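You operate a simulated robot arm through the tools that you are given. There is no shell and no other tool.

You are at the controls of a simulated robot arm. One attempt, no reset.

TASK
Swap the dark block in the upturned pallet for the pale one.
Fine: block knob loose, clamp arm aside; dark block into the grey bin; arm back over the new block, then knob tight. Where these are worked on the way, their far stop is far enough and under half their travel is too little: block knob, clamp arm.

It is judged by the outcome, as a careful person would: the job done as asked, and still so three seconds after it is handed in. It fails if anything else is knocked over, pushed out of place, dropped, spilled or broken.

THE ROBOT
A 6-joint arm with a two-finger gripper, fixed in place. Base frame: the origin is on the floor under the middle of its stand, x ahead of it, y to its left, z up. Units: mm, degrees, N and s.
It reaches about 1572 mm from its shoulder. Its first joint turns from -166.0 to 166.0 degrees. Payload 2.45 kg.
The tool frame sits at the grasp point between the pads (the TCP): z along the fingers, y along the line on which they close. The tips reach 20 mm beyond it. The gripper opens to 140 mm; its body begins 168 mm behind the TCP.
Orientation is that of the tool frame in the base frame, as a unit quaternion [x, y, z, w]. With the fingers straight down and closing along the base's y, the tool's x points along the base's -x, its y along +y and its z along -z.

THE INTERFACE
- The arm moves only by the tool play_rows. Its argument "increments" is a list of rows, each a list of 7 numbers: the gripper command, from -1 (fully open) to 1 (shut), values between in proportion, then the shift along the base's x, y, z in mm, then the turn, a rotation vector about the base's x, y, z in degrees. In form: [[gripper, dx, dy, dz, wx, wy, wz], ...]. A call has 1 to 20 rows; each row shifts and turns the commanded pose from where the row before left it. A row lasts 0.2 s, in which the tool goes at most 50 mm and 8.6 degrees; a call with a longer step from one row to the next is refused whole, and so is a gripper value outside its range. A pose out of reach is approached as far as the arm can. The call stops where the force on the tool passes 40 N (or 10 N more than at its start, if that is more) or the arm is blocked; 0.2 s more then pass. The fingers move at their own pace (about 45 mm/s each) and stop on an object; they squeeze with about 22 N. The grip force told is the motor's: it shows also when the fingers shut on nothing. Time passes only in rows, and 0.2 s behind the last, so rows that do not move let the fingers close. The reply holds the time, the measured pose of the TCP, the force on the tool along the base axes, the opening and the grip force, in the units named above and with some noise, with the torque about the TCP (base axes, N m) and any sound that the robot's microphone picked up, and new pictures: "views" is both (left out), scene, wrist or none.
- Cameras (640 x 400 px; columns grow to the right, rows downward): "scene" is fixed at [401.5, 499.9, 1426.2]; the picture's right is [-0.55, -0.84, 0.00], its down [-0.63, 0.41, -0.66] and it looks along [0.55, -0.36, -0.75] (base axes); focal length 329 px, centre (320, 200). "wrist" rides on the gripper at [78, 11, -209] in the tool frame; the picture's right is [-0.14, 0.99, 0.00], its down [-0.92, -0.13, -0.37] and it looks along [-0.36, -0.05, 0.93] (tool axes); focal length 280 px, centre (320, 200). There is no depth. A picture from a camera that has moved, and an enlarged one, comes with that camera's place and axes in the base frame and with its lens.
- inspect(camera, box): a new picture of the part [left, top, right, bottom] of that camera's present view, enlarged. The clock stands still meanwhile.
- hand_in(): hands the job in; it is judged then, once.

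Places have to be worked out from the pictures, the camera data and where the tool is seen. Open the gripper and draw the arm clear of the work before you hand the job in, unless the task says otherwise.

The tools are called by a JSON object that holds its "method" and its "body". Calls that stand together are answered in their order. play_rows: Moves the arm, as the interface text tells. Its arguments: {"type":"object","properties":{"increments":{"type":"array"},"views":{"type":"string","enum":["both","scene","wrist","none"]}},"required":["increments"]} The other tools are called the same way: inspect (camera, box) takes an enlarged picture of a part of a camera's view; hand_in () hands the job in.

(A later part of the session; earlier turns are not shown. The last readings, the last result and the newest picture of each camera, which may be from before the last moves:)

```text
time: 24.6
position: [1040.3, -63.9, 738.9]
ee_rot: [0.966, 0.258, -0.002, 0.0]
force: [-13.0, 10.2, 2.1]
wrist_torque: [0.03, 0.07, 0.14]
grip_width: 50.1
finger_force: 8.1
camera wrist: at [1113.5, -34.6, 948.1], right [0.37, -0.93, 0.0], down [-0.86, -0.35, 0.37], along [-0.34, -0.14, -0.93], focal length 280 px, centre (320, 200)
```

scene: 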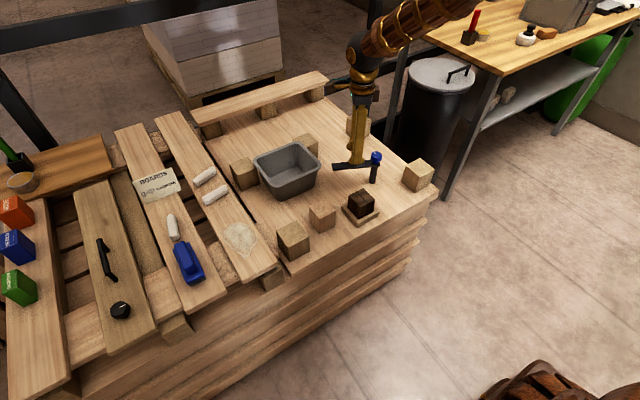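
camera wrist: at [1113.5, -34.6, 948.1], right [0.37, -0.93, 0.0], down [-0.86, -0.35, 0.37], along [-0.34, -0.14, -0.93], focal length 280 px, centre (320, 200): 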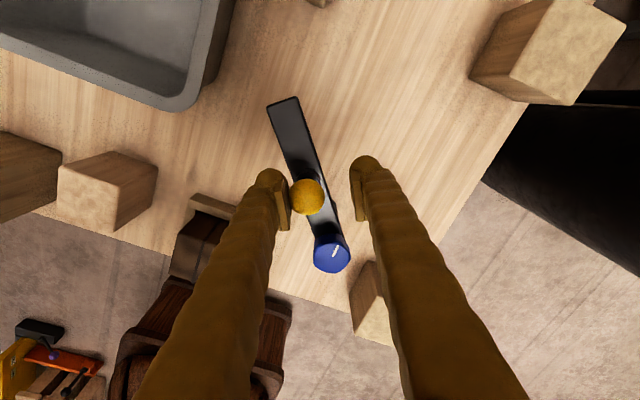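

The fingers were pushed open to 50 mm with rising force, so the arm is at its far stop (about 85–90° of swing). I back off a little, open, rise, and travel above the dark block while turning back to the y-closing orientation.

{"method": "play_rows", "body": {"increments": [[0.3, -3.93, 6.13, 0, 0, 0, 6], [0.1, 0, 0, 0, 0, 0, 0], [0.0, 0, 0, 0, 0, 0, 0], [0.0, 0, 0, 25, 0, 0, 0], [0.0, 0, 0, 30, 0, 0, 0], [0.0, 0, 0, 30, 0, 0, 0]], "views": "none"}}

{"method": "play_rows", "body": {"increments": [[0, -8.08, 4.75, 0, 0, 0, 8], [0, -8.08, 4.75, 0, 0, 0, 8], [0, -8.08, 4.75, 0, 0, 0, 8], [0, -8.08, 4.75, 0, 0, 0, 8], [0, -8.08, 4.75, 0, 0, 0, 8], [0, -8.08, 4.75, 0, 0, 0, 8], [0, -8.08, 4.75, 0, 0, 0, 8], [0, -8.08, 4.75, 0, 0, 0, 8], [0, -8.08, 4.75, 0, 0, 0, 8], [0, -8.08, 4.75, 0, 0, 0, 8], [0, -8.08, 4.75, 0, 0, 0, 8], [0, -8.08, 4.75, 0, 0, 0, 8], [0, -8.08, 4.75, 0, 0, 0, 8], [0, -8.08, 4.75, 0, 0, 0, 8], [0, -8.08, 4.75, 0, 0, 0, 8], [0, -8.08, 4.75, 0, 0, 0, 8], [0, -8.08, 4.75, 0, 0, 0, 8], [0, -8.04, 4.75, 0, 0, 0, 8], [-0.3, 0, 0, 0, 0, 0, 0]], "views": "both"}}

{"method": "inspect", "body": {"camera": "wrist", "box": [220, 80, 440, 240]}}

{"method": "inspect", "body": {"camera": "scene", "box": [315, 140, 415, 235]}}

```text
time: 26.0
position: [1037.1, -58.5, 823.1]
ee_rot: [0.951, 0.309, 0.0, 0.001]
force: [-0.1, -0.7, -0.7]
wrist_torque: [0.02, -0.01, 0.0]
grip_width: 70.1
finger_force: 0.1
```

```text
time: 30.0
position: [890.2, 27.5, 824.8]
ee_rot: [0.0, 1.0, -0.001, 0.001]
force: [0.6, 0.0, 0.7]
wrist_torque: [-0.02, -0.02, 0.04]
grip_width: 91.2
finger_force: 0.1
camera wrist: at [812.1, 38.4, 1033.9], right [0.14, 0.99, 0.0], down [0.92, -0.13, 0.37], along [0.37, -0.05, -0.93], focal length 280 px, centre (320, 200)
```

scene: 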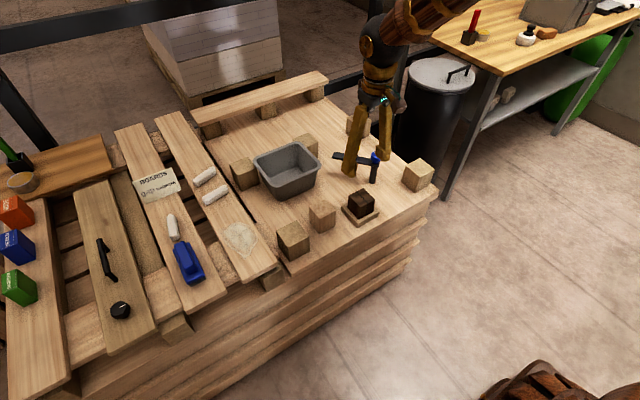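
wrist: 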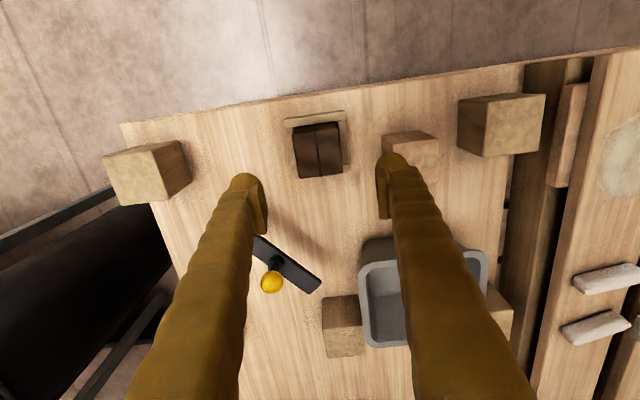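

```text
2.50 times, centred on (330, 160) of wrist
camera zoom: at [812.1, 38.4, 1033.9], right [0.14, 0.99, 0.0], down [0.92, -0.13, 0.37], along [0.37, -0.05, -0.93], focal length 701 px, centre (295, 300)
```

zoom: 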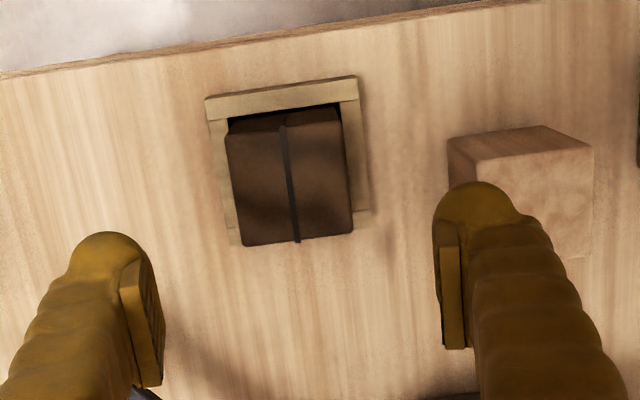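

```text
4.21 times, centred on (365, 188) of scene
camera zoom: at [401.5, 499.9, 1426.2], right [-0.55, -0.84, 0.0], down [-0.63, 0.41, -0.66], along [0.55, -0.36, -0.75], focal length 1386 px, centre (130, 253)
```

zoom: 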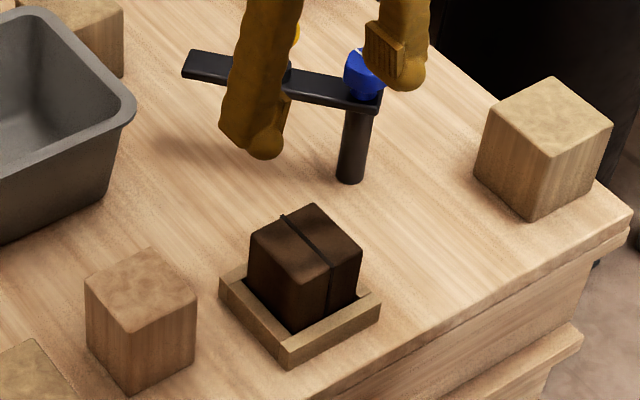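

The arm is well aside. The dark block measures centre (889.5, 26) with top about 675, and the tray inner opening is about x 857–920 / y -5–58 with wall top 621. I descend with an 84 mm opening to TCP z 664, so the tips stay above the tray walls.

{"method": "play_rows", "body": {"increments": [[-0.2, -1, -0.8, -35, 0, 0, 0], [-0.2, 0, 0, -35, 0, 0, 0], [-0.2, 0, 0, -35, 0, 0, 0], [-0.2, 0, 0, -20, 0, 0, 0], [-0.2, 0, 0, -18, 0, 0, 0], [-0.2, 0, 0, -16.5, 0, 0, 0], [-0.2, 0, 0, 0, 0, 0, 0]], "views": "wrist"}}

{"method": "inspect", "body": {"camera": "wrist", "box": [220, 80, 440, 240]}}

{"method": "inspect", "body": {"camera": "scene", "box": [315, 140, 415, 235]}}

```text
time: 31.6
position: [889.8, 25.4, 665.0]
ee_rot: [-0.001, 1.0, 0.0, 0.001]
force: [-0.8, -0.2, 0.3]
wrist_torque: [-0.01, 0.01, -0.01]
grip_width: 83.9
finger_force: 0.0
camera wrist: at [811.8, 37.0, 874.3], right [0.14, 0.99, 0.0], down [0.92, -0.13, 0.37], along [0.37, -0.05, -0.93], focal length 280 px, centre (320, 200)
```

wrist: 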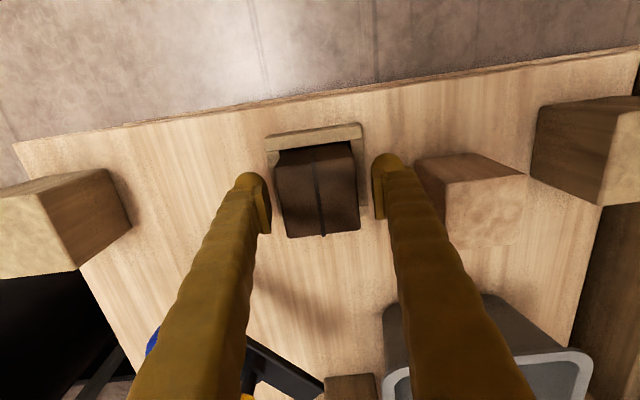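

```text
2.50 times, centred on (330, 160) of wrist
camera zoom: at [811.8, 37.0, 874.3], right [0.14, 0.99, 0.0], down [0.92, -0.13, 0.37], along [0.37, -0.05, -0.93], focal length 701 px, centre (295, 300)
```

zoom: 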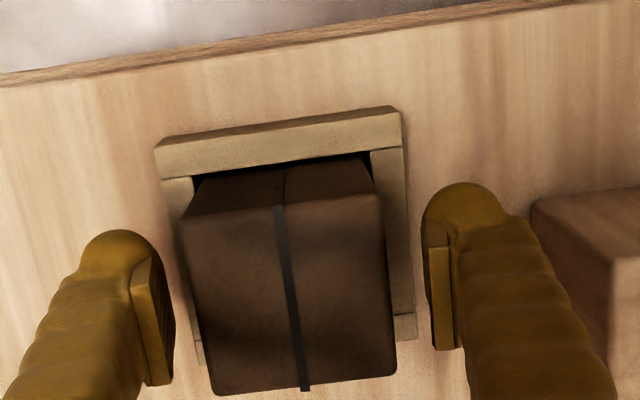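

```text
4.21 times, centred on (365, 188) of scene
camera zoom: at [401.5, 499.9, 1426.2], right [-0.55, -0.84, 0.0], down [-0.63, 0.41, -0.66], along [0.55, -0.36, -0.75], focal length 1386 px, centre (130, 253)
```

zoom: 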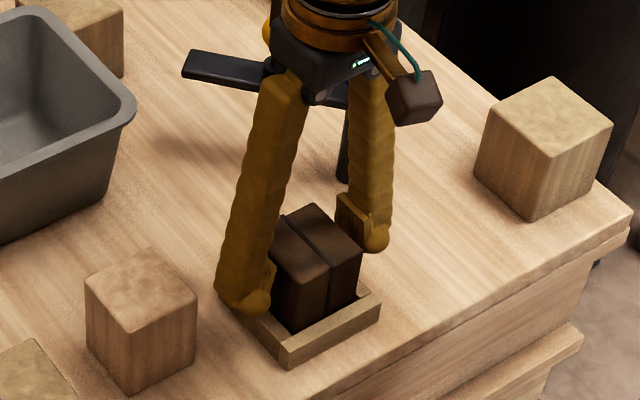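

The block lies centred between the pads (x 861.6–919.5, y about 26). I close the gripper on it.

{"method": "play_rows", "body": {"increments": [[1, 0, 0, 0, 0, 0, 0], [1, 0, 0, 0, 0, 0, 0], [1, 0, 0, 0, 0, 0, 0], [1, 0, 0, 0, 0, 0, 0]], "views": "wrist"}}

{"method": "inspect", "body": {"camera": "wrist", "box": [220, 80, 440, 240]}}

```text
time: 32.6
position: [890.2, 25.4, 665.2]
ee_rot: [0.0, 1.0, 0.0, 0.002]
force: [-0.8, -0.9, -0.1]
wrist_torque: [0.0, -0.04, -0.01]
grip_width: 59.8
finger_force: 22.3
camera wrist: at [811.8, 37.0, 874.4], right [0.14, 0.99, 0.0], down [0.92, -0.13, 0.37], along [0.37, -0.05, -0.93], focal length 280 px, centre (320, 200)
```

wrist: 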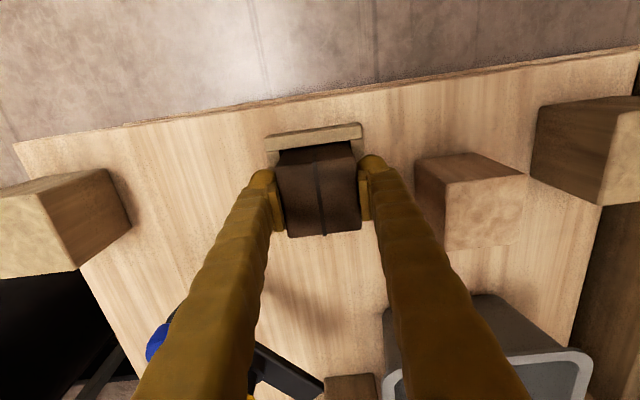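

```text
2.50 times, centred on (330, 160) of wrist
camera zoom: at [811.8, 37.0, 874.4], right [0.14, 0.99, 0.0], down [0.92, -0.13, 0.37], along [0.37, -0.05, -0.93], focal length 701 px, centre (295, 300)
```

zoom: 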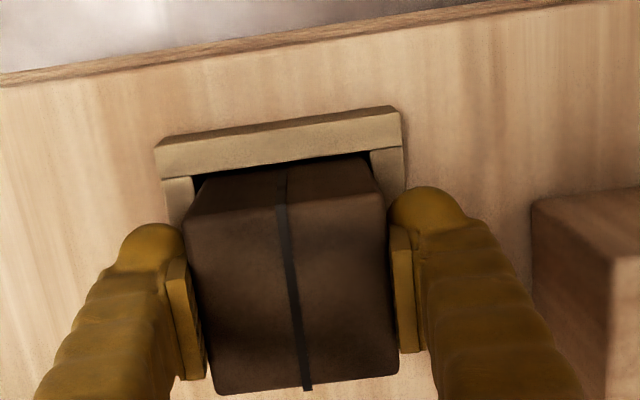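

The dark block is held at 59.8 mm. I lift it straight up out of the tray, slowly at first.

{"method": "play_rows", "body": {"increments": [[1, 0, 0, 10, 0, 0, 0], [1, 0, 0, 15, 0, 0, 0], [1, 0, 0, 25, 0, 0, 0], [1, 0, 0, 30, 0, 0, 0], [1, 0, 0, 30, 0, 0, 0], [1, 0, 0, 30, 0, 0, 0], [1, 0, 0, 20, 0, 0, 0], [1, 0, 0, 0, 0, 0, 0]], "views": "both"}}

{"method": "inspect", "body": {"camera": "wrist", "box": [220, 80, 440, 240]}}

{"method": "inspect", "body": {"camera": "scene", "box": [315, 140, 415, 235]}}

```text
time: 34.4
position: [888.1, 26.0, 823.9]
ee_rot: [0.001, 1.0, 0.0, 0.001]
force: [-0.6, 0.4, -2.6]
wrist_torque: [0.03, 0.0, 0.0]
grip_width: 59.8
finger_force: 21.7
camera wrist: at [809.6, 38.2, 1032.7], right [0.14, 0.99, 0.0], down [0.92, -0.13, 0.37], along [0.37, -0.05, -0.93], focal length 280 px, centre (320, 200)
```

scene: 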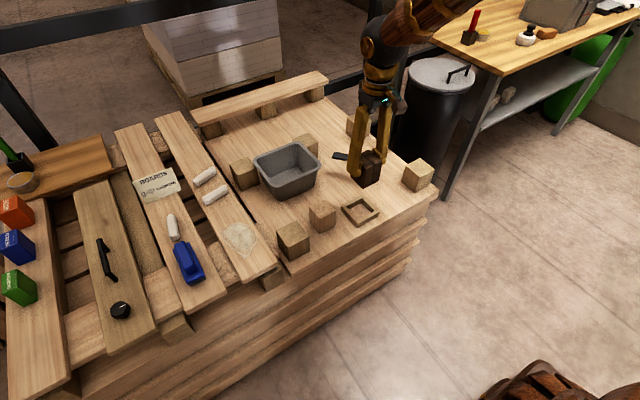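
wrist: 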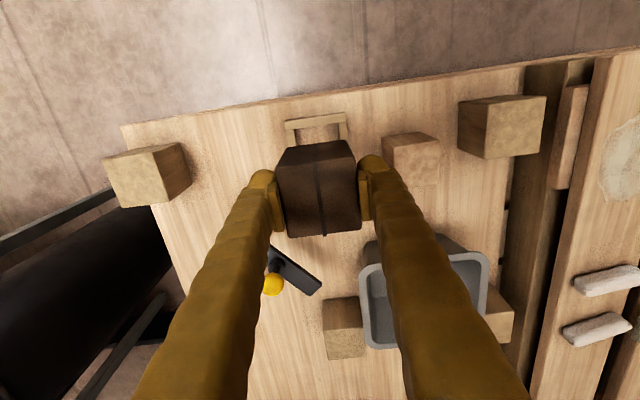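

```text
2.50 times, centred on (330, 160) of wrist
camera zoom: at [809.6, 38.2, 1032.7], right [0.14, 0.99, 0.0], down [0.92, -0.13, 0.37], along [0.37, -0.05, -0.93], focal length 701 px, centre (295, 300)
```

zoom: 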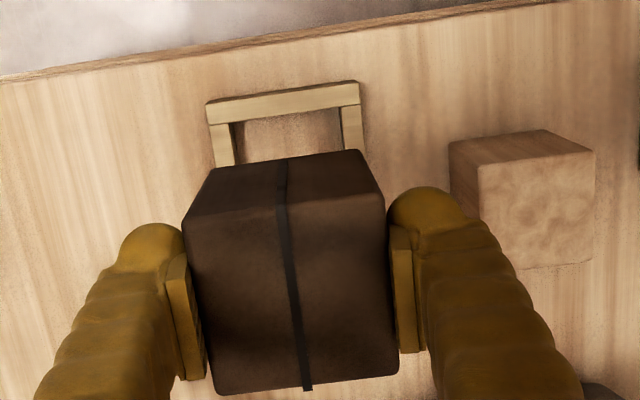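

```text
4.21 times, centred on (365, 188) of scene
camera zoom: at [401.5, 499.9, 1426.2], right [-0.55, -0.84, 0.0], down [-0.63, 0.41, -0.66], along [0.55, -0.36, -0.75], focal length 1386 px, centre (130, 253)
```

zoom: 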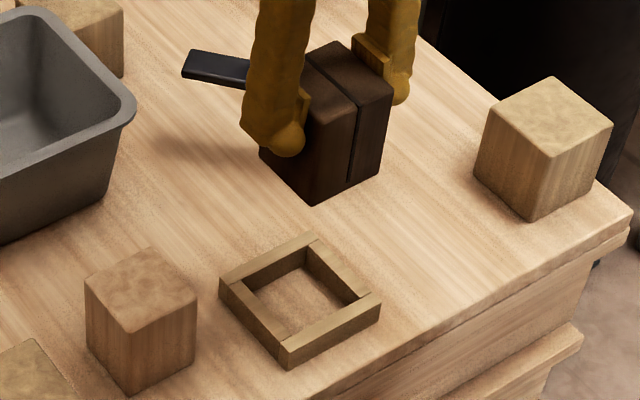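

The whole block came out cleanly and the tray is a four-walled frame. A refined bin estimate gives outer rim x 1053–1209, y 61–243, rim z about 697, centre (1131,152). I carry the block over the bin at a safe height.

{"method": "play_rows", "body": {"increments": [[1, 30.1, 15.7, 0, 0, 0, 0], [1, 30.1, 15.7, 0, 0, 0, 0], [1, 30.1, 15.7, 0, 0, 0, 0], [1, 30.1, 15.7, 0, 0, 0, 0], [1, 30.1, 15.7, 0, 0, 0, 0], [1, 30.1, 15.7, 0, 0, 0, 0], [1, 30.1, 15.7, 0, 0, 0, 0], [1, 30.3, 15.9, 0, 0, 0, 0], [1, 0, 0, 0, 0, 0, 0]], "views": "both"}}

{"method": "inspect", "body": {"camera": "scene", "box": [225, 90, 345, 210]}}

```text
time: 36.4
position: [1129.8, 153.6, 825.0]
ee_rot: [0.0, 1.0, 0.001, 0.0]
force: [0.0, 0.1, -2.1]
wrist_torque: [0.01, 0.01, 0.01]
grip_width: 59.7
finger_force: 21.6
camera wrist: at [1051.1, 164.4, 1033.7], right [0.14, 0.99, 0.0], down [0.92, -0.13, 0.37], along [0.37, -0.05, -0.93], focal length 280 px, centre (320, 200)
```

scene: 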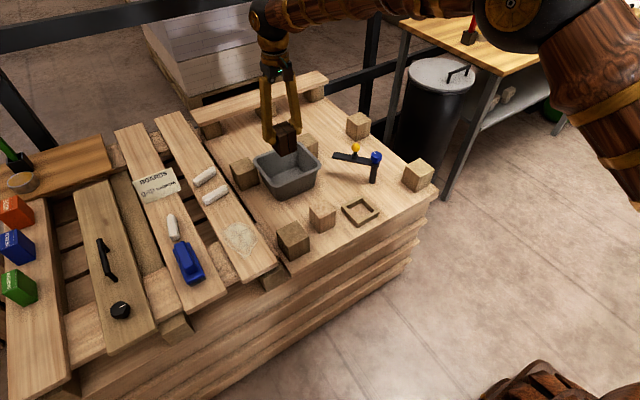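
wrist: 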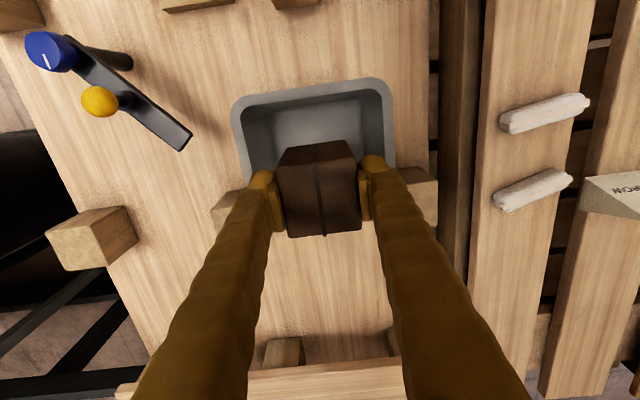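

```text
3.33 times, centred on (285, 150) of scene
camera zoom: at [401.5, 499.9, 1426.2], right [-0.55, -0.84, 0.0], down [-0.63, 0.41, -0.66], along [0.55, -0.36, -0.75], focal length 1097 px, centre (437, 367)
```

zoom: 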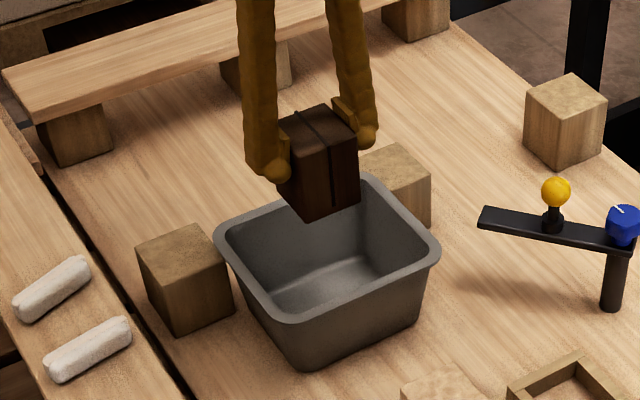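

The bin outline from the wrist camera confirms the centre (1131,152) under the block. I lower the block into the bin to just above the floor.

{"method": "play_rows", "body": {"increments": [[1, 0, 0, -35, 0, 0, 0], [1, 0, 0, -35, 0, 0, 0], [1, 0, 0, -30, 0, 0, 0], [1, 0, 0, -25, 0, 0, 0], [1, 0, 0, -15, 0, 0, 0], [1, 0, 0, -8, 0, 0, 0], [1, 0, 0, 0, 0, 0, 0]], "views": "both"}}

{"method": "inspect", "body": {"camera": "scene", "box": [225, 90, 345, 210]}}

{"method": "inspect", "body": {"camera": "wrist", "box": [200, 60, 440, 250]}}

```text
time: 38.0
position: [1129.8, 152.3, 676.8]
ee_rot: [0.0, 1.0, 0.0, 0.001]
force: [-0.4, -0.3, -1.0]
wrist_torque: [-0.05, 0.0, 0.01]
grip_width: 59.7
finger_force: 21.7
camera wrist: at [1052.1, 163.1, 885.4], right [0.14, 0.99, 0.0], down [0.92, -0.13, 0.37], along [0.37, -0.05, -0.93], focal length 280 px, centre (320, 200)
```

scene: 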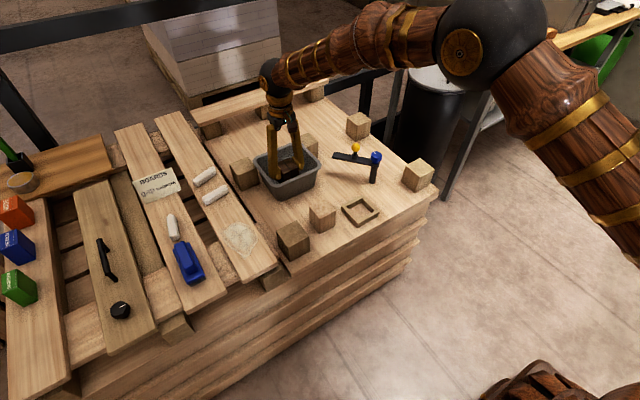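
wrist: 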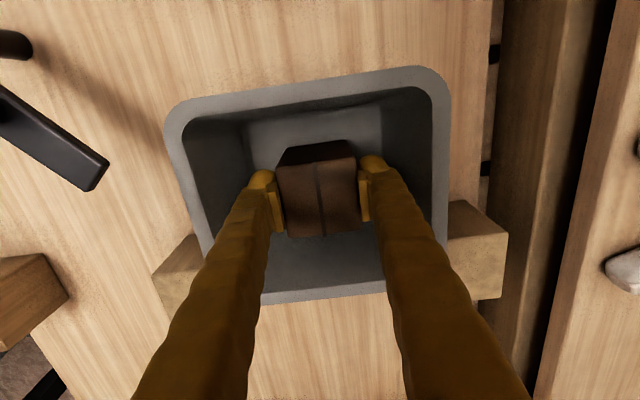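

```text
3.33 times, centred on (285, 150) of scene
camera zoom: at [401.5, 499.9, 1426.2], right [-0.55, -0.84, 0.0], down [-0.63, 0.41, -0.66], along [0.55, -0.36, -0.75], focal length 1097 px, centre (437, 367)
```

zoom: 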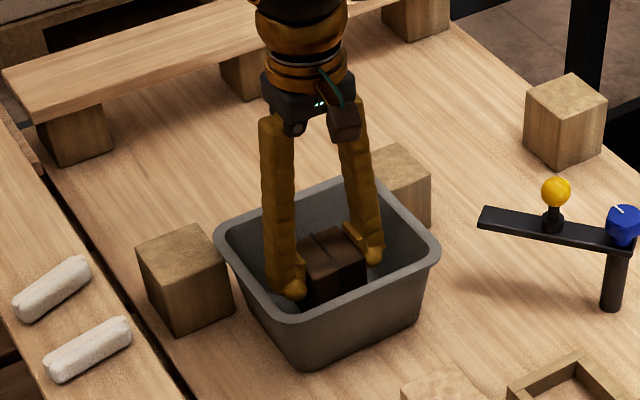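

```text
2.11 times, centred on (320, 155) of wrist
camera zoom: at [1052.1, 163.1, 885.4], right [0.14, 0.99, 0.0], down [0.92, -0.13, 0.37], along [0.37, -0.05, -0.93], focal length 590 px, centre (320, 295)
```

zoom: 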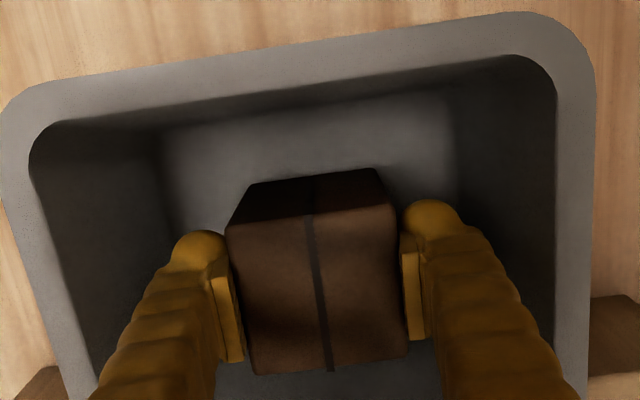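

There is ample room around the fingers. I lower in 2 mm steps until the block touches the bin floor.

{"method": "play_rows", "body": {"increments": [[1, 0, 0, -2, 0, 0, 0], [1, 0, 0, -2, 0, 0, 0], [1, 0, 0, -2, 0, 0, 0], [1, 0, 0, 0, 0, 0, 0]], "views": "none"}}

```text
time: 39.0
position: [1132.7, 152.5, 670.8]
ee_rot: [0.0, 1.0, 0.0, 0.001]
force: [-0.6, -0.7, -1.5]
wrist_torque: [-0.01, 0.0, 0.0]
grip_width: 59.9
finger_force: 21.5
```

No contact yet, so I keep lowering in small steps.

{"method": "play_rows", "body": {"increments": [[1, 0, 0, -1.5, 0, 0, 0], [1, 0, 0, -1.5, 0, 0, 0], [1, 0, 0, 0, 0, 0, 0]], "views": "none"}}

```text
time: 39.8
position: [1132.1, 154.2, 668.5]
ee_rot: [0.0, 1.0, -0.001, 0.002]
force: [-1.9, 3.4, 26.4]
wrist_torque: [0.06, 0.32, -0.06]
grip_width: 60.0
finger_force: 22.3
```

The block has touched the floor (26 N up). I ease up 1 mm and open the fingers a little to release.

{"method": "play_rows", "body": {"increments": [[1, 0, 0, 1, 0, 0, 0], [0.1, 0, 0, 0, 0, 0, 0], [0.0, 0, 0, 0, 0, 0, 0], [-0.1, 0, 0, 0, 0, 0, 0], [-0.1, 0, 0, 0, 0, 0, 0]], "views": "wrist"}}

{"method": "inspect", "body": {"camera": "wrist", "box": [200, 60, 440, 250]}}

```text
time: 41.0
position: [1132.1, 151.9, 668.1]
ee_rot: [0.0, 1.0, 0.0, 0.001]
force: [-0.6, -0.4, 0.1]
wrist_torque: [-0.02, 0.01, -0.02]
grip_width: 77.0
finger_force: 0.0
camera wrist: at [1053.1, 163.8, 877.4], right [0.14, 0.99, 0.0], down [0.92, -0.13, 0.37], along [0.37, -0.05, -0.93], focal length 280 px, centre (320, 200)
```

wrist: 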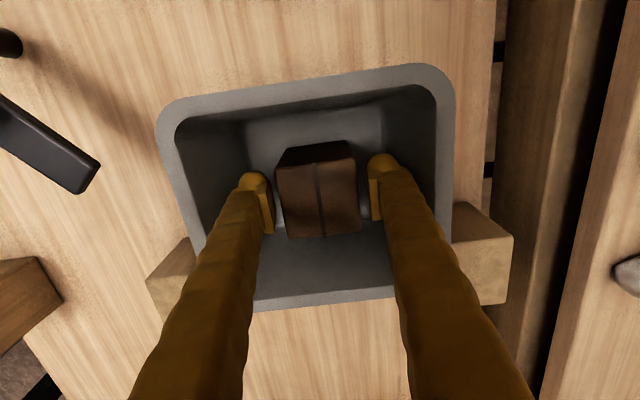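

```text
2.11 times, centred on (320, 155) of wrist
camera zoom: at [1053.1, 163.8, 877.4], right [0.14, 0.99, 0.0], down [0.92, -0.13, 0.37], along [0.37, -0.05, -0.93], focal length 590 px, centre (320, 295)
```

zoom: 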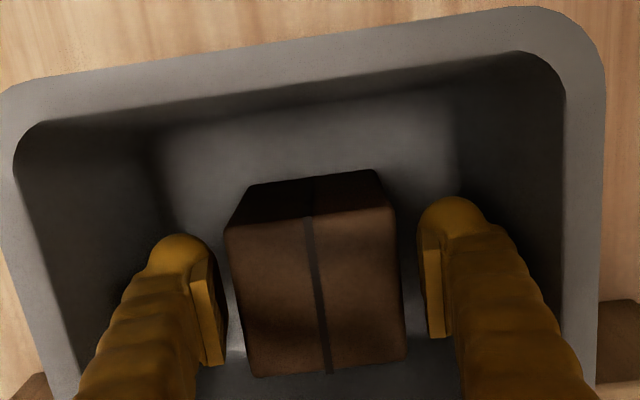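

The dark block stands in the bin, released. I rise straight up and travel above the pale block at about (919.5,151).

{"method": "play_rows", "body": {"increments": [[-0.1, 0, 0, 20, 0, 0, 0], [-0.1, 0, 0, 30, 0, 0, 0], [-0.1, 0, 0, 35, 0, 0, 0], [-0.1, 0, 0, 35, 0, 0, 0], [-0.1, 0, 0, 30, 0, 0, 0], [-0.2, -35, 0, 0, 0, 0, 0], [-0.2, -35, 0, 0, 0, 0, 0], [-0.2, -35, 0, 0, 0, 0, 0], [-0.2, -35, 0, 0, 0, 0, 0], [-0.2, -35, 0, 0, 0, 0, 0], [-0.2, -36.6, -1, 0, 0, 0, 0], [-0.2, 0, 0, 0, 0, 0, 0]], "views": "both"}}

{"method": "inspect", "body": {"camera": "wrist", "box": [220, 80, 440, 240]}}

{"method": "inspect", "body": {"camera": "scene", "box": [225, 120, 405, 240]}}

```text
time: 43.6
position: [918.7, 150.9, 819.8]
ee_rot: [0.0, 1.0, 0.0, 0.001]
force: [-0.5, -0.4, -0.7]
wrist_torque: [0.01, 0.04, 0.06]
grip_width: 84.3
finger_force: 0.0
camera wrist: at [839.5, 162.9, 1028.6], right [0.14, 0.99, 0.0], down [0.92, -0.13, 0.37], along [0.37, -0.05, -0.93], focal length 280 px, centre (320, 200)
```

scene: 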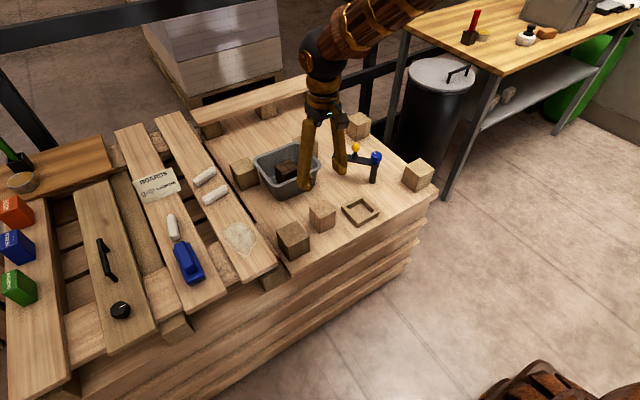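
wrist: 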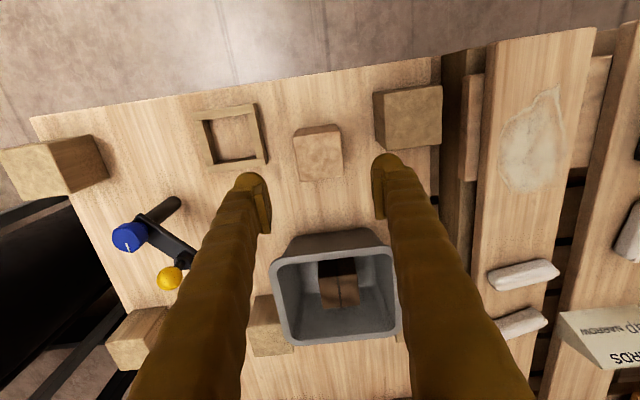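

```text
2.50 times, centred on (330, 160) of wrist
camera zoom: at [839.5, 162.9, 1028.6], right [0.14, 0.99, 0.0], down [0.92, -0.13, 0.37], along [0.37, -0.05, -0.93], focal length 701 px, centre (295, 300)
```

zoom: 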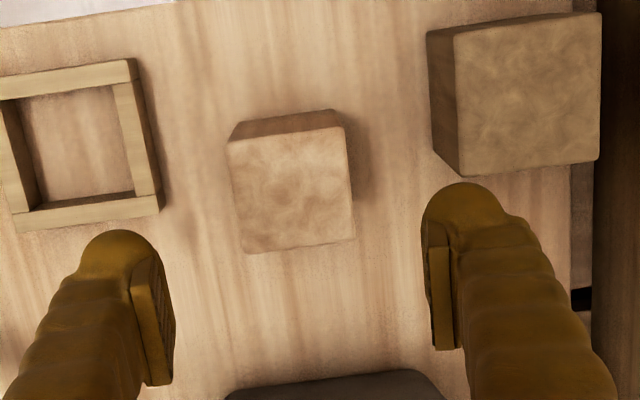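

```text
3.33 times, centred on (315, 180) of scene
camera zoom: at [401.5, 499.9, 1426.2], right [-0.55, -0.84, 0.0], down [-0.63, 0.41, -0.66], along [0.55, -0.36, -0.75], focal length 1097 px, centre (337, 267)
```

zoom: 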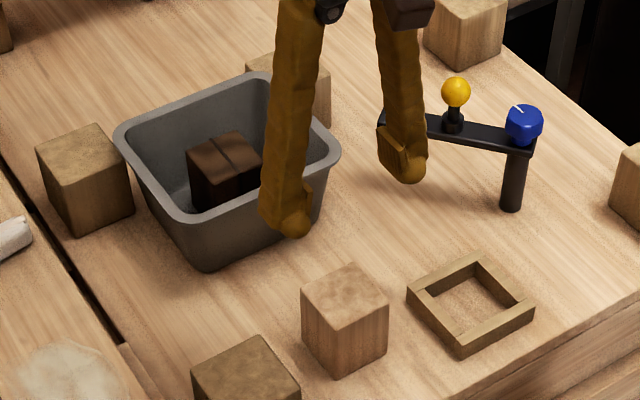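

The pale block is at centre (920.2,151.1), yawed only about 1–2°, and the neighbouring pallet block starts at y about 236, so the fingers fit. I narrow to 76 mm and descend to the same TCP height used for the dark block.

{"method": "play_rows", "body": {"increments": [[-0.08, 0.7, 0.1, -35, 0, 0, 0], [-0.08, 0, 0, -35, 0, 0, 0], [-0.08, 0, 0, -30, 0, 0, 0], [-0.08, 0, 0, -20, 0, 0, 0], [-0.08, 0, 0, -18, 0, 0, 0], [-0.08, 0, 0, -16, 0, 0, 0], [-0.08, 0, 0, 0, 0, 0, 0]], "views": "wrist"}}

{"method": "inspect", "body": {"camera": "wrist", "box": [220, 80, 440, 240]}}

{"method": "inspect", "body": {"camera": "scene", "box": [265, 150, 385, 240]}}

```text
time: 45.2
position: [918.7, 150.5, 664.3]
ee_rot: [0.0, 1.0, 0.0, 0.001]
force: [0.3, 0.9, -0.5]
wrist_torque: [0.03, 0.01, 0.01]
grip_width: 75.3
finger_force: 0.0
camera wrist: at [840.6, 161.9, 873.1], right [0.14, 0.99, 0.0], down [0.92, -0.13, 0.37], along [0.37, -0.05, -0.93], focal length 280 px, centre (320, 200)
```

wrist: 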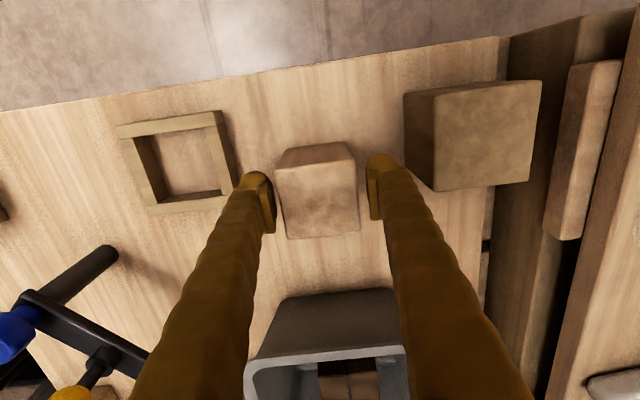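

```text
2.50 times, centred on (330, 160) of wrist
camera zoom: at [840.6, 161.9, 873.1], right [0.14, 0.99, 0.0], down [0.92, -0.13, 0.37], along [0.37, -0.05, -0.93], focal length 701 px, centre (295, 300)
```

zoom: 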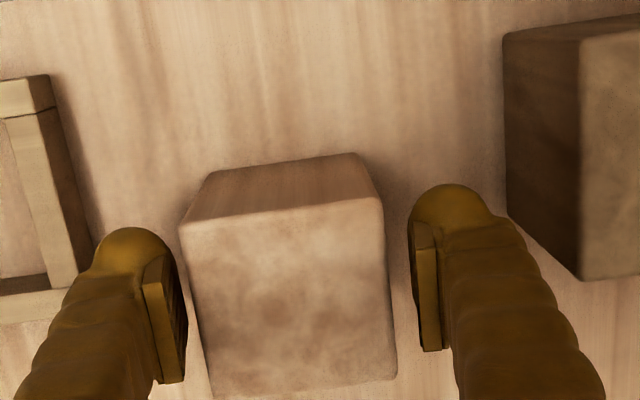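

```text
4.44 times, centred on (325, 195) of scene
camera zoom: at [401.5, 499.9, 1426.2], right [-0.55, -0.84, 0.0], down [-0.63, 0.41, -0.66], along [0.55, -0.36, -0.75], focal length 1463 px, centre (298, 222)
```

zoom: 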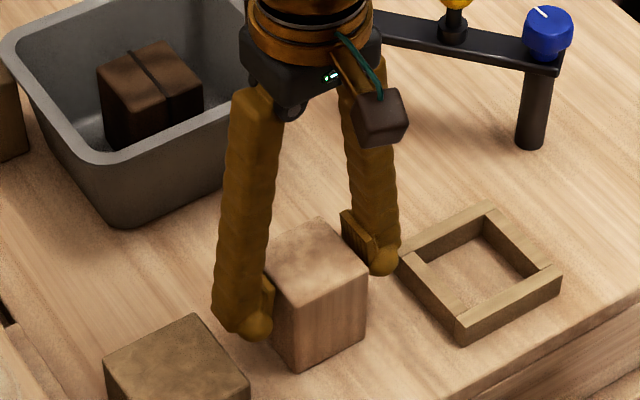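

Compared with the dark block's grip picture, the pale block sits about 4–5 px (1.4 mm) further toward +x. I shift +1.3 mm in x and close.

{"method": "play_rows", "body": {"increments": [[-0.08, 1.3, 0, 0, 0, 0, 0], [1, 0, 0, 0, 0, 0, 0], [1, 0, 0, 0, 0, 0, 0], [1, 0, 0, 0, 0, 0, 0], [1, 0, 0, 0, 0, 0, 0], [1, 0, 0, 0, 0, 0, 0]], "views": "wrist"}}

{"method": "inspect", "body": {"camera": "wrist", "box": [220, 80, 440, 240]}}

```text
time: 46.6
position: [922.4, 151.3, 664.6]
ee_rot: [-0.001, 1.0, 0.0, 0.001]
force: [0.2, -0.3, 1.3]
wrist_torque: [-0.02, 0.04, 0.02]
grip_width: 59.6
finger_force: 22.1
camera wrist: at [842.2, 162.4, 873.6], right [0.14, 0.99, 0.0], down [0.92, -0.13, 0.37], along [0.37, -0.05, -0.93], focal length 280 px, centre (320, 200)
```

wrist: 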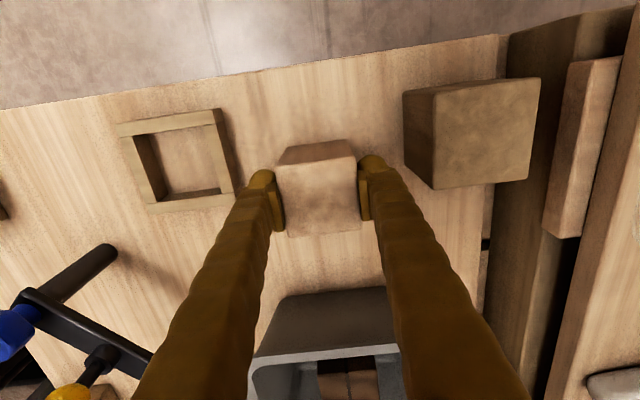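

```text
2.50 times, centred on (330, 160) of wrist
camera zoom: at [842.2, 162.4, 873.6], right [0.14, 0.99, 0.0], down [0.92, -0.13, 0.37], along [0.37, -0.05, -0.93], focal length 701 px, centre (295, 300)
```

zoom: 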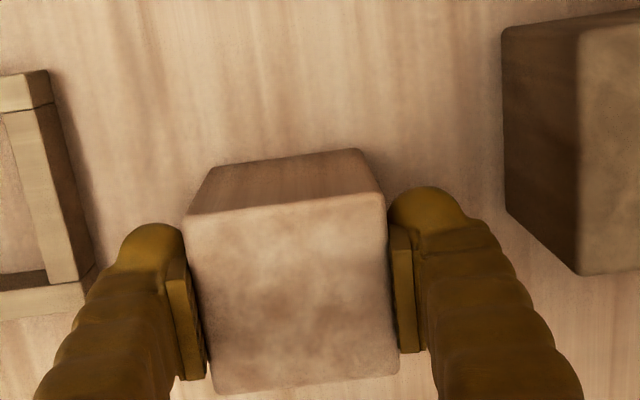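

The pale block's outline in the grip now matches the dark block's outline to within 1–2 px, so placing at the same commanded pose (890.0, 26.2, 664.2) should seat it. I lift and carry it over the tray.

{"method": "play_rows", "body": {"increments": [[1, 0, 0, 10, 0, 0, 0], [1, 0, 0, 20, 0, 0, 0], [1, 0, 0, 30, 0, 0, 0], [1, 0, 0, 30, 0, 0, 0], [1, 0, 0, 10, 0, 0, 0], [1, -5, -20, 0, 0, 0, 0], [1, -6, -26, 0, 0, 0, 0], [1, -7, -28, 0, 0, 0, 0], [1, -7, -28, 0, 0, 0, 0], [1, -6.5, -22.9, 0, 0, 0, 0], [1, 0, 0, 0, 0, 0, 0], [1, 0, 0, 0, 0, 0, 0]], "views": "both"}}

{"method": "inspect", "body": {"camera": "wrist", "box": [220, 80, 440, 240]}}

```text
time: 49.2
position: [890.7, 25.0, 764.8]
ee_rot: [0.0, 1.0, 0.0, 0.0]
force: [0.0, -0.3, -1.4]
wrist_torque: [0.0, -0.04, 0.01]
grip_width: 60.0
finger_force: 22.4
camera wrist: at [811.1, 36.1, 973.7], right [0.14, 0.99, 0.0], down [0.92, -0.13, 0.37], along [0.37, -0.05, -0.93], focal length 280 px, centre (320, 200)
```

scene: 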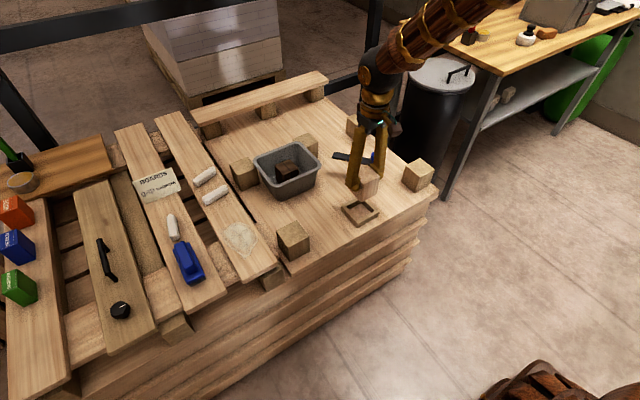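
wrist: 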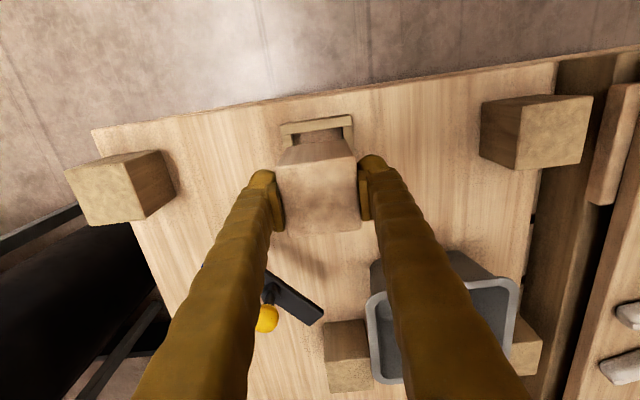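

```text
2.50 times, centred on (330, 160) of wrist
camera zoom: at [811.1, 36.1, 973.7], right [0.14, 0.99, 0.0], down [0.92, -0.13, 0.37], along [0.37, -0.05, -0.93], focal length 701 px, centre (295, 300)
```

zoom: 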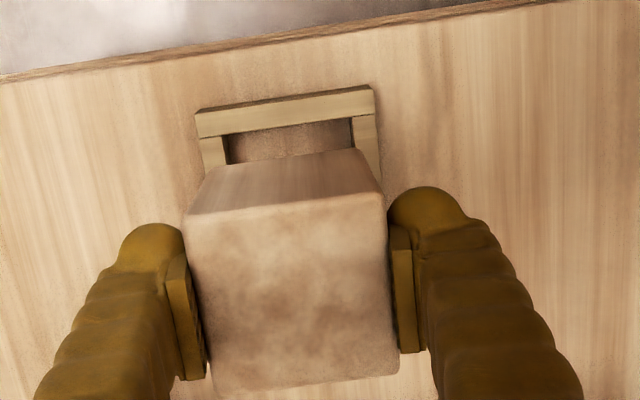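

The block hangs square over the tray. I lower to just above the tray walls (TCP about 690) and check the alignment.

{"method": "play_rows", "body": {"increments": [[1, 0, 0, -25, 0, 0, 0], [1, 0, 0, -25, 0, 0, 0], [1, 0, 0, -15, 0, 0, 0], [1, 0, 0, -9, 0, 0, 0], [1, 0, 0, 0, 0, 0, 0], [1, 0, 0, 0, 0, 0, 0]], "views": "wrist"}}

{"method": "inspect", "body": {"camera": "wrist", "box": [240, 80, 400, 200]}}

{"method": "inspect", "body": {"camera": "scene", "box": [335, 170, 395, 230]}}

```text
time: 50.6
position: [890.3, 26.6, 689.4]
ee_rot: [0.0, 1.0, -0.001, 0.001]
force: [0.2, 0.6, -2.1]
wrist_torque: [0.0, 0.01, -0.01]
grip_width: 59.9
finger_force: 21.4
camera wrist: at [811.5, 37.3, 899.3], right [0.14, 0.99, 0.0], down [0.92, -0.13, 0.37], along [0.37, -0.05, -0.93], focal length 280 px, centre (320, 200)
```

wrist: 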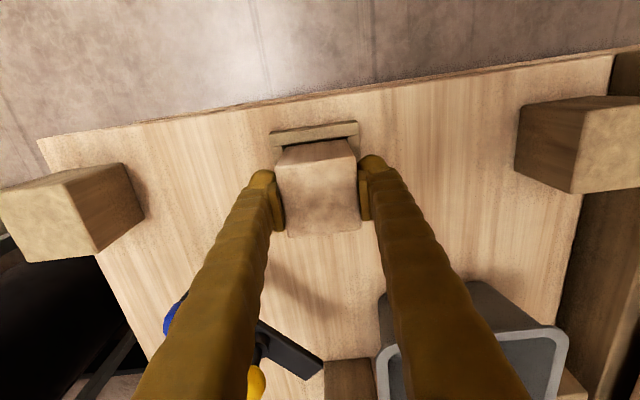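

```text
3.33 times, centred on (320, 140) of wrist
camera zoom: at [811.5, 37.3, 899.3], right [0.14, 0.99, 0.0], down [0.92, -0.13, 0.37], along [0.37, -0.05, -0.93], focal length 935 px, centre (320, 400)
```

zoom: 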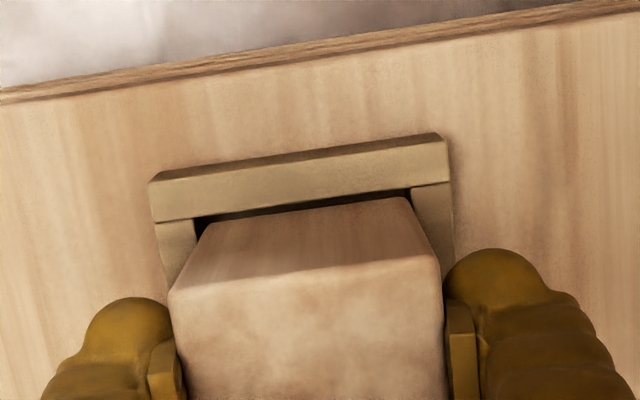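

```text
6.67 times, centred on (365, 200) of scene
camera zoom: at [401.5, 499.9, 1426.2], right [-0.55, -0.84, 0.0], down [-0.63, 0.41, -0.66], along [0.55, -0.36, -0.75], focal length 2194 px, centre (20, 200)
```

zoom: 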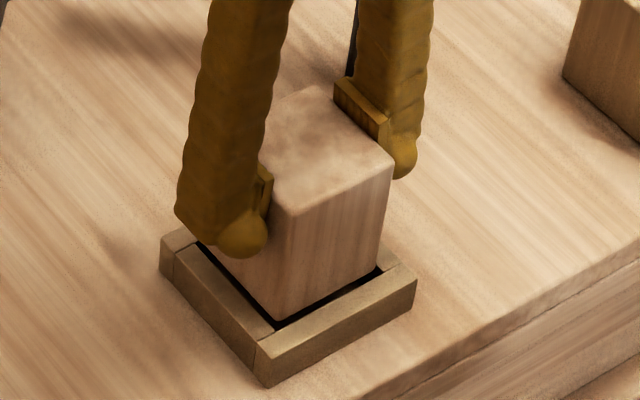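

The base is about 6 mm above the tray walls and looks close to centred, maybe 1 mm too far in +y. I zoom tighter on both views to judge the gaps.

{"method": "inspect", "body": {"camera": "wrist", "box": [270, 110, 370, 170]}}

{"method": "inspect", "body": {"camera": "scene", "box": [345, 200, 380, 230]}}

```text
6.40 times, centred on (320, 140) of wrist
camera zoom: at [811.5, 37.3, 899.3], right [0.14, 0.99, 0.0], down [0.92, -0.13, 0.37], along [0.37, -0.05, -0.93], focal length 1794 px, centre (320, 584)
```

zoom: 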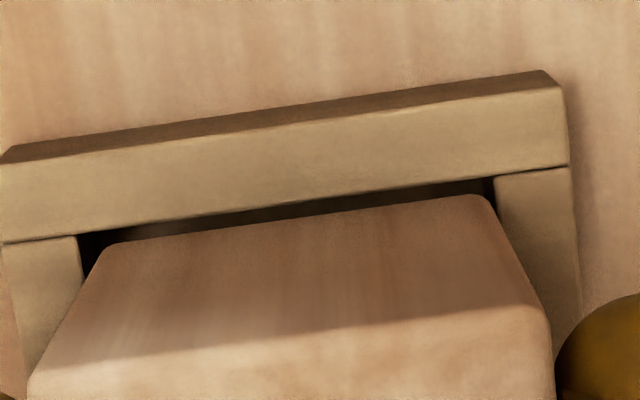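

```text
13.33 times, centred on (362, 215) of scene
camera zoom: at [401.5, 499.9, 1426.2], right [-0.55, -0.84, 0.0], down [-0.63, 0.41, -0.66], along [0.55, -0.36, -0.75], focal length 4388 px, centre (-247, 0)
```

zoom: 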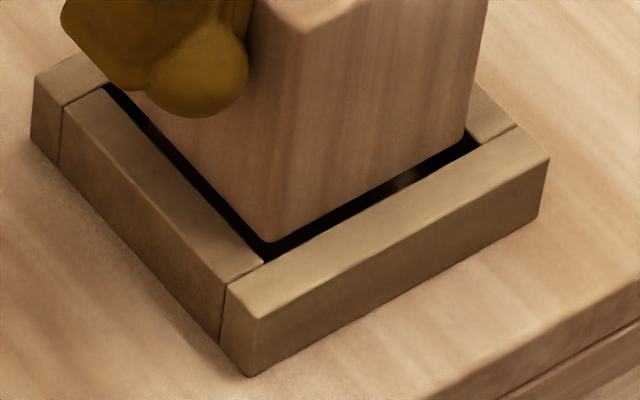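

From both views, corrected for the 6 mm height difference, the -x gap is only about 0–1 mm and the +y gap about 1.2 mm, out of about 5 mm total clearance. I shift +1.8 mm x and -1.2 mm y and recheck.

{"method": "play_rows", "body": {"increments": [[1, 1.8, -1.2, 0, 0, 0, 0], [1, 0, 0, 0, 0, 0, 0], [1, 0, 0, 0, 0, 0, 0]], "views": "none"}}

{"method": "inspect", "body": {"camera": "wrist", "box": [270, 110, 370, 170]}}

{"method": "inspect", "body": {"camera": "scene", "box": [345, 200, 380, 230]}}

```text
time: 51.4
position: [891.6, 26.1, 690.2]
ee_rot: [0.0, 1.0, 0.001, 0.001]
force: [0.6, 0.4, -0.6]
wrist_torque: [-0.02, 0.02, -0.01]
grip_width: 59.8
finger_force: 22.1
```

```text
6.40 times, centred on (320, 140) of wrist
camera zoom: at [813.4, 35.9, 899.5], right [0.14, 0.99, 0.0], down [0.92, -0.13, 0.37], along [0.37, -0.05, -0.93], focal length 1794 px, centre (320, 584)
```

zoom: 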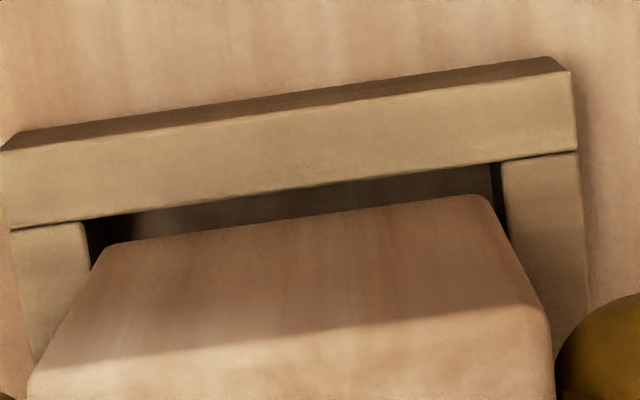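

```text
13.33 times, centred on (362, 215) of scene
camera zoom: at [401.5, 499.9, 1426.2], right [-0.55, -0.84, 0.0], down [-0.63, 0.41, -0.66], along [0.55, -0.36, -0.75], focal length 4388 px, centre (-247, 0)
```

zoom: 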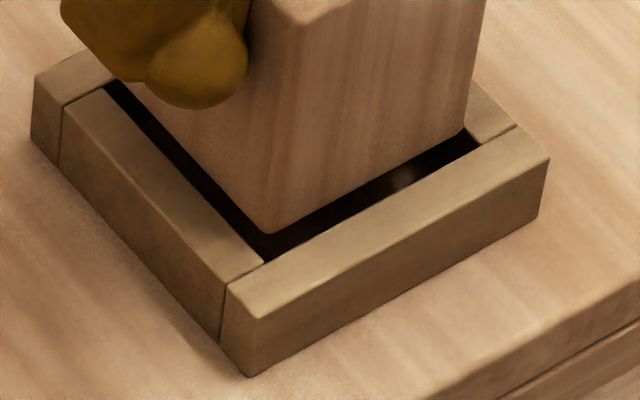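

The y gaps are now balanced and the x gap looks like about 2 mm averaged between the views. I lower slowly into the tray, watching the force.

{"method": "play_rows", "body": {"increments": [[1, 0, 0, -3, 0, 0, 0], [1, 0, 0, -3, 0, 0, 0], [1, 0, 0, -3, 0, 0, 0], [1, 0, 0, -2, 0, 0, 0], [1, 0, 0, 0, 0, 0, 0]], "views": "none"}}

{"method": "inspect", "body": {"camera": "wrist", "box": [270, 110, 370, 170]}}

{"method": "inspect", "body": {"camera": "scene", "box": [345, 200, 380, 230]}}

```text
time: 52.6
position: [890.5, 24.5, 680.6]
ee_rot: [0.001, 1.0, 0.0, 0.001]
force: [0.2, 0.0, -1.0]
wrist_torque: [-0.02, -0.01, 0.02]
grip_width: 60.0
finger_force: 22.0
```

```text
6.40 times, centred on (320, 140) of wrist
camera zoom: at [812.9, 36.0, 889.1], right [0.14, 0.99, 0.0], down [0.92, -0.13, 0.37], along [0.37, -0.05, -0.93], focal length 1794 px, centre (320, 584)
```

zoom: 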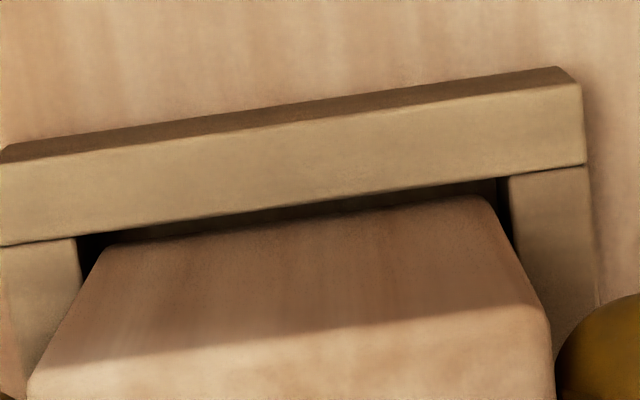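

```text
13.33 times, centred on (362, 215) of scene
camera zoom: at [401.5, 499.9, 1426.2], right [-0.55, -0.84, 0.0], down [-0.63, 0.41, -0.66], along [0.55, -0.36, -0.75], focal length 4388 px, centre (-247, 0)
```

zoom: 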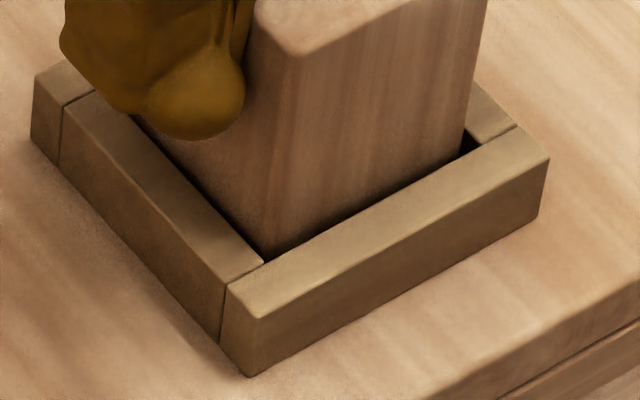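

The block has entered the frame without any contact force. I lower the rest of the way in small steps until it sits on the deck.

{"method": "play_rows", "body": {"increments": [[1, 0, 0, -4, 0, 0, 0], [1, 0, 0, -4, 0, 0, 0], [1, 0, 0, -3, 0, 0, 0], [1, 0, 0, -1.5, 0, 0, 0], [1, 0, 0, -1.5, 0, 0, 0], [1, 0, 0, 0, 0, 0, 0]], "views": "none"}}

```text
time: 54.0
position: [892.1, 24.5, 664.8]
ee_rot: [0.0, 1.0, 0.0, 0.0]
force: [0.8, -0.1, -1.3]
wrist_torque: [0.03, -0.01, 0.0]
grip_width: 59.8
finger_force: 22.2
```

{"method": "play_rows", "body": {"increments": [[1, 0, 0, -0.8, 0, 0, 0], [1, 0, 0, -0.7, 0, 0, 0], [1, 0, 0, 0, 0, 0, 0]], "views": "wrist"}}

{"method": "inspect", "body": {"camera": "scene", "box": [335, 170, 395, 230]}}

```text
time: 54.8
position: [891.7, 26.3, 664.6]
ee_rot: [0.0, 1.0, 0.0, 0.001]
force: [2.1, 2.5, 11.2]
wrist_torque: [0.06, 0.19, -0.06]
grip_width: 59.9
finger_force: 21.8
camera wrist: at [812.9, 36.4, 873.8], right [0.14, 0.99, 0.0], down [0.92, -0.13, 0.37], along [0.37, -0.05, -0.93], focal length 280 px, centre (320, 200)
```

wrist: 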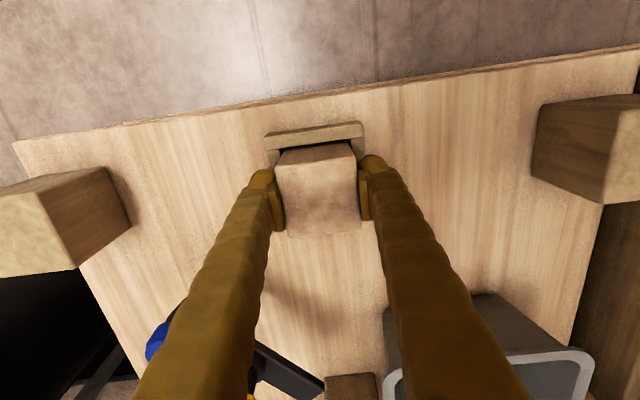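

```text
6.67 times, centred on (365, 200) of scene
camera zoom: at [401.5, 499.9, 1426.2], right [-0.55, -0.84, 0.0], down [-0.63, 0.41, -0.66], along [0.55, -0.36, -0.75], focal length 2194 px, centre (20, 200)
```

zoom: 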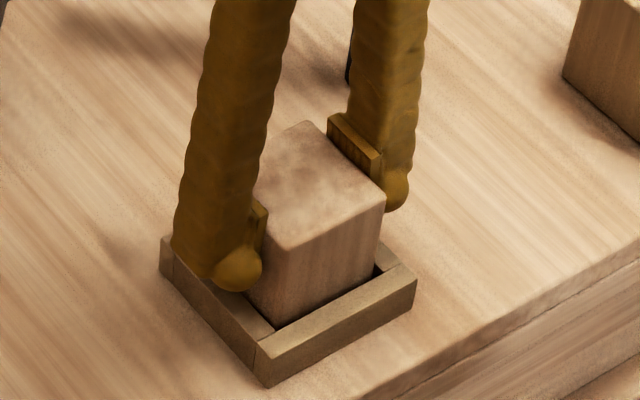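

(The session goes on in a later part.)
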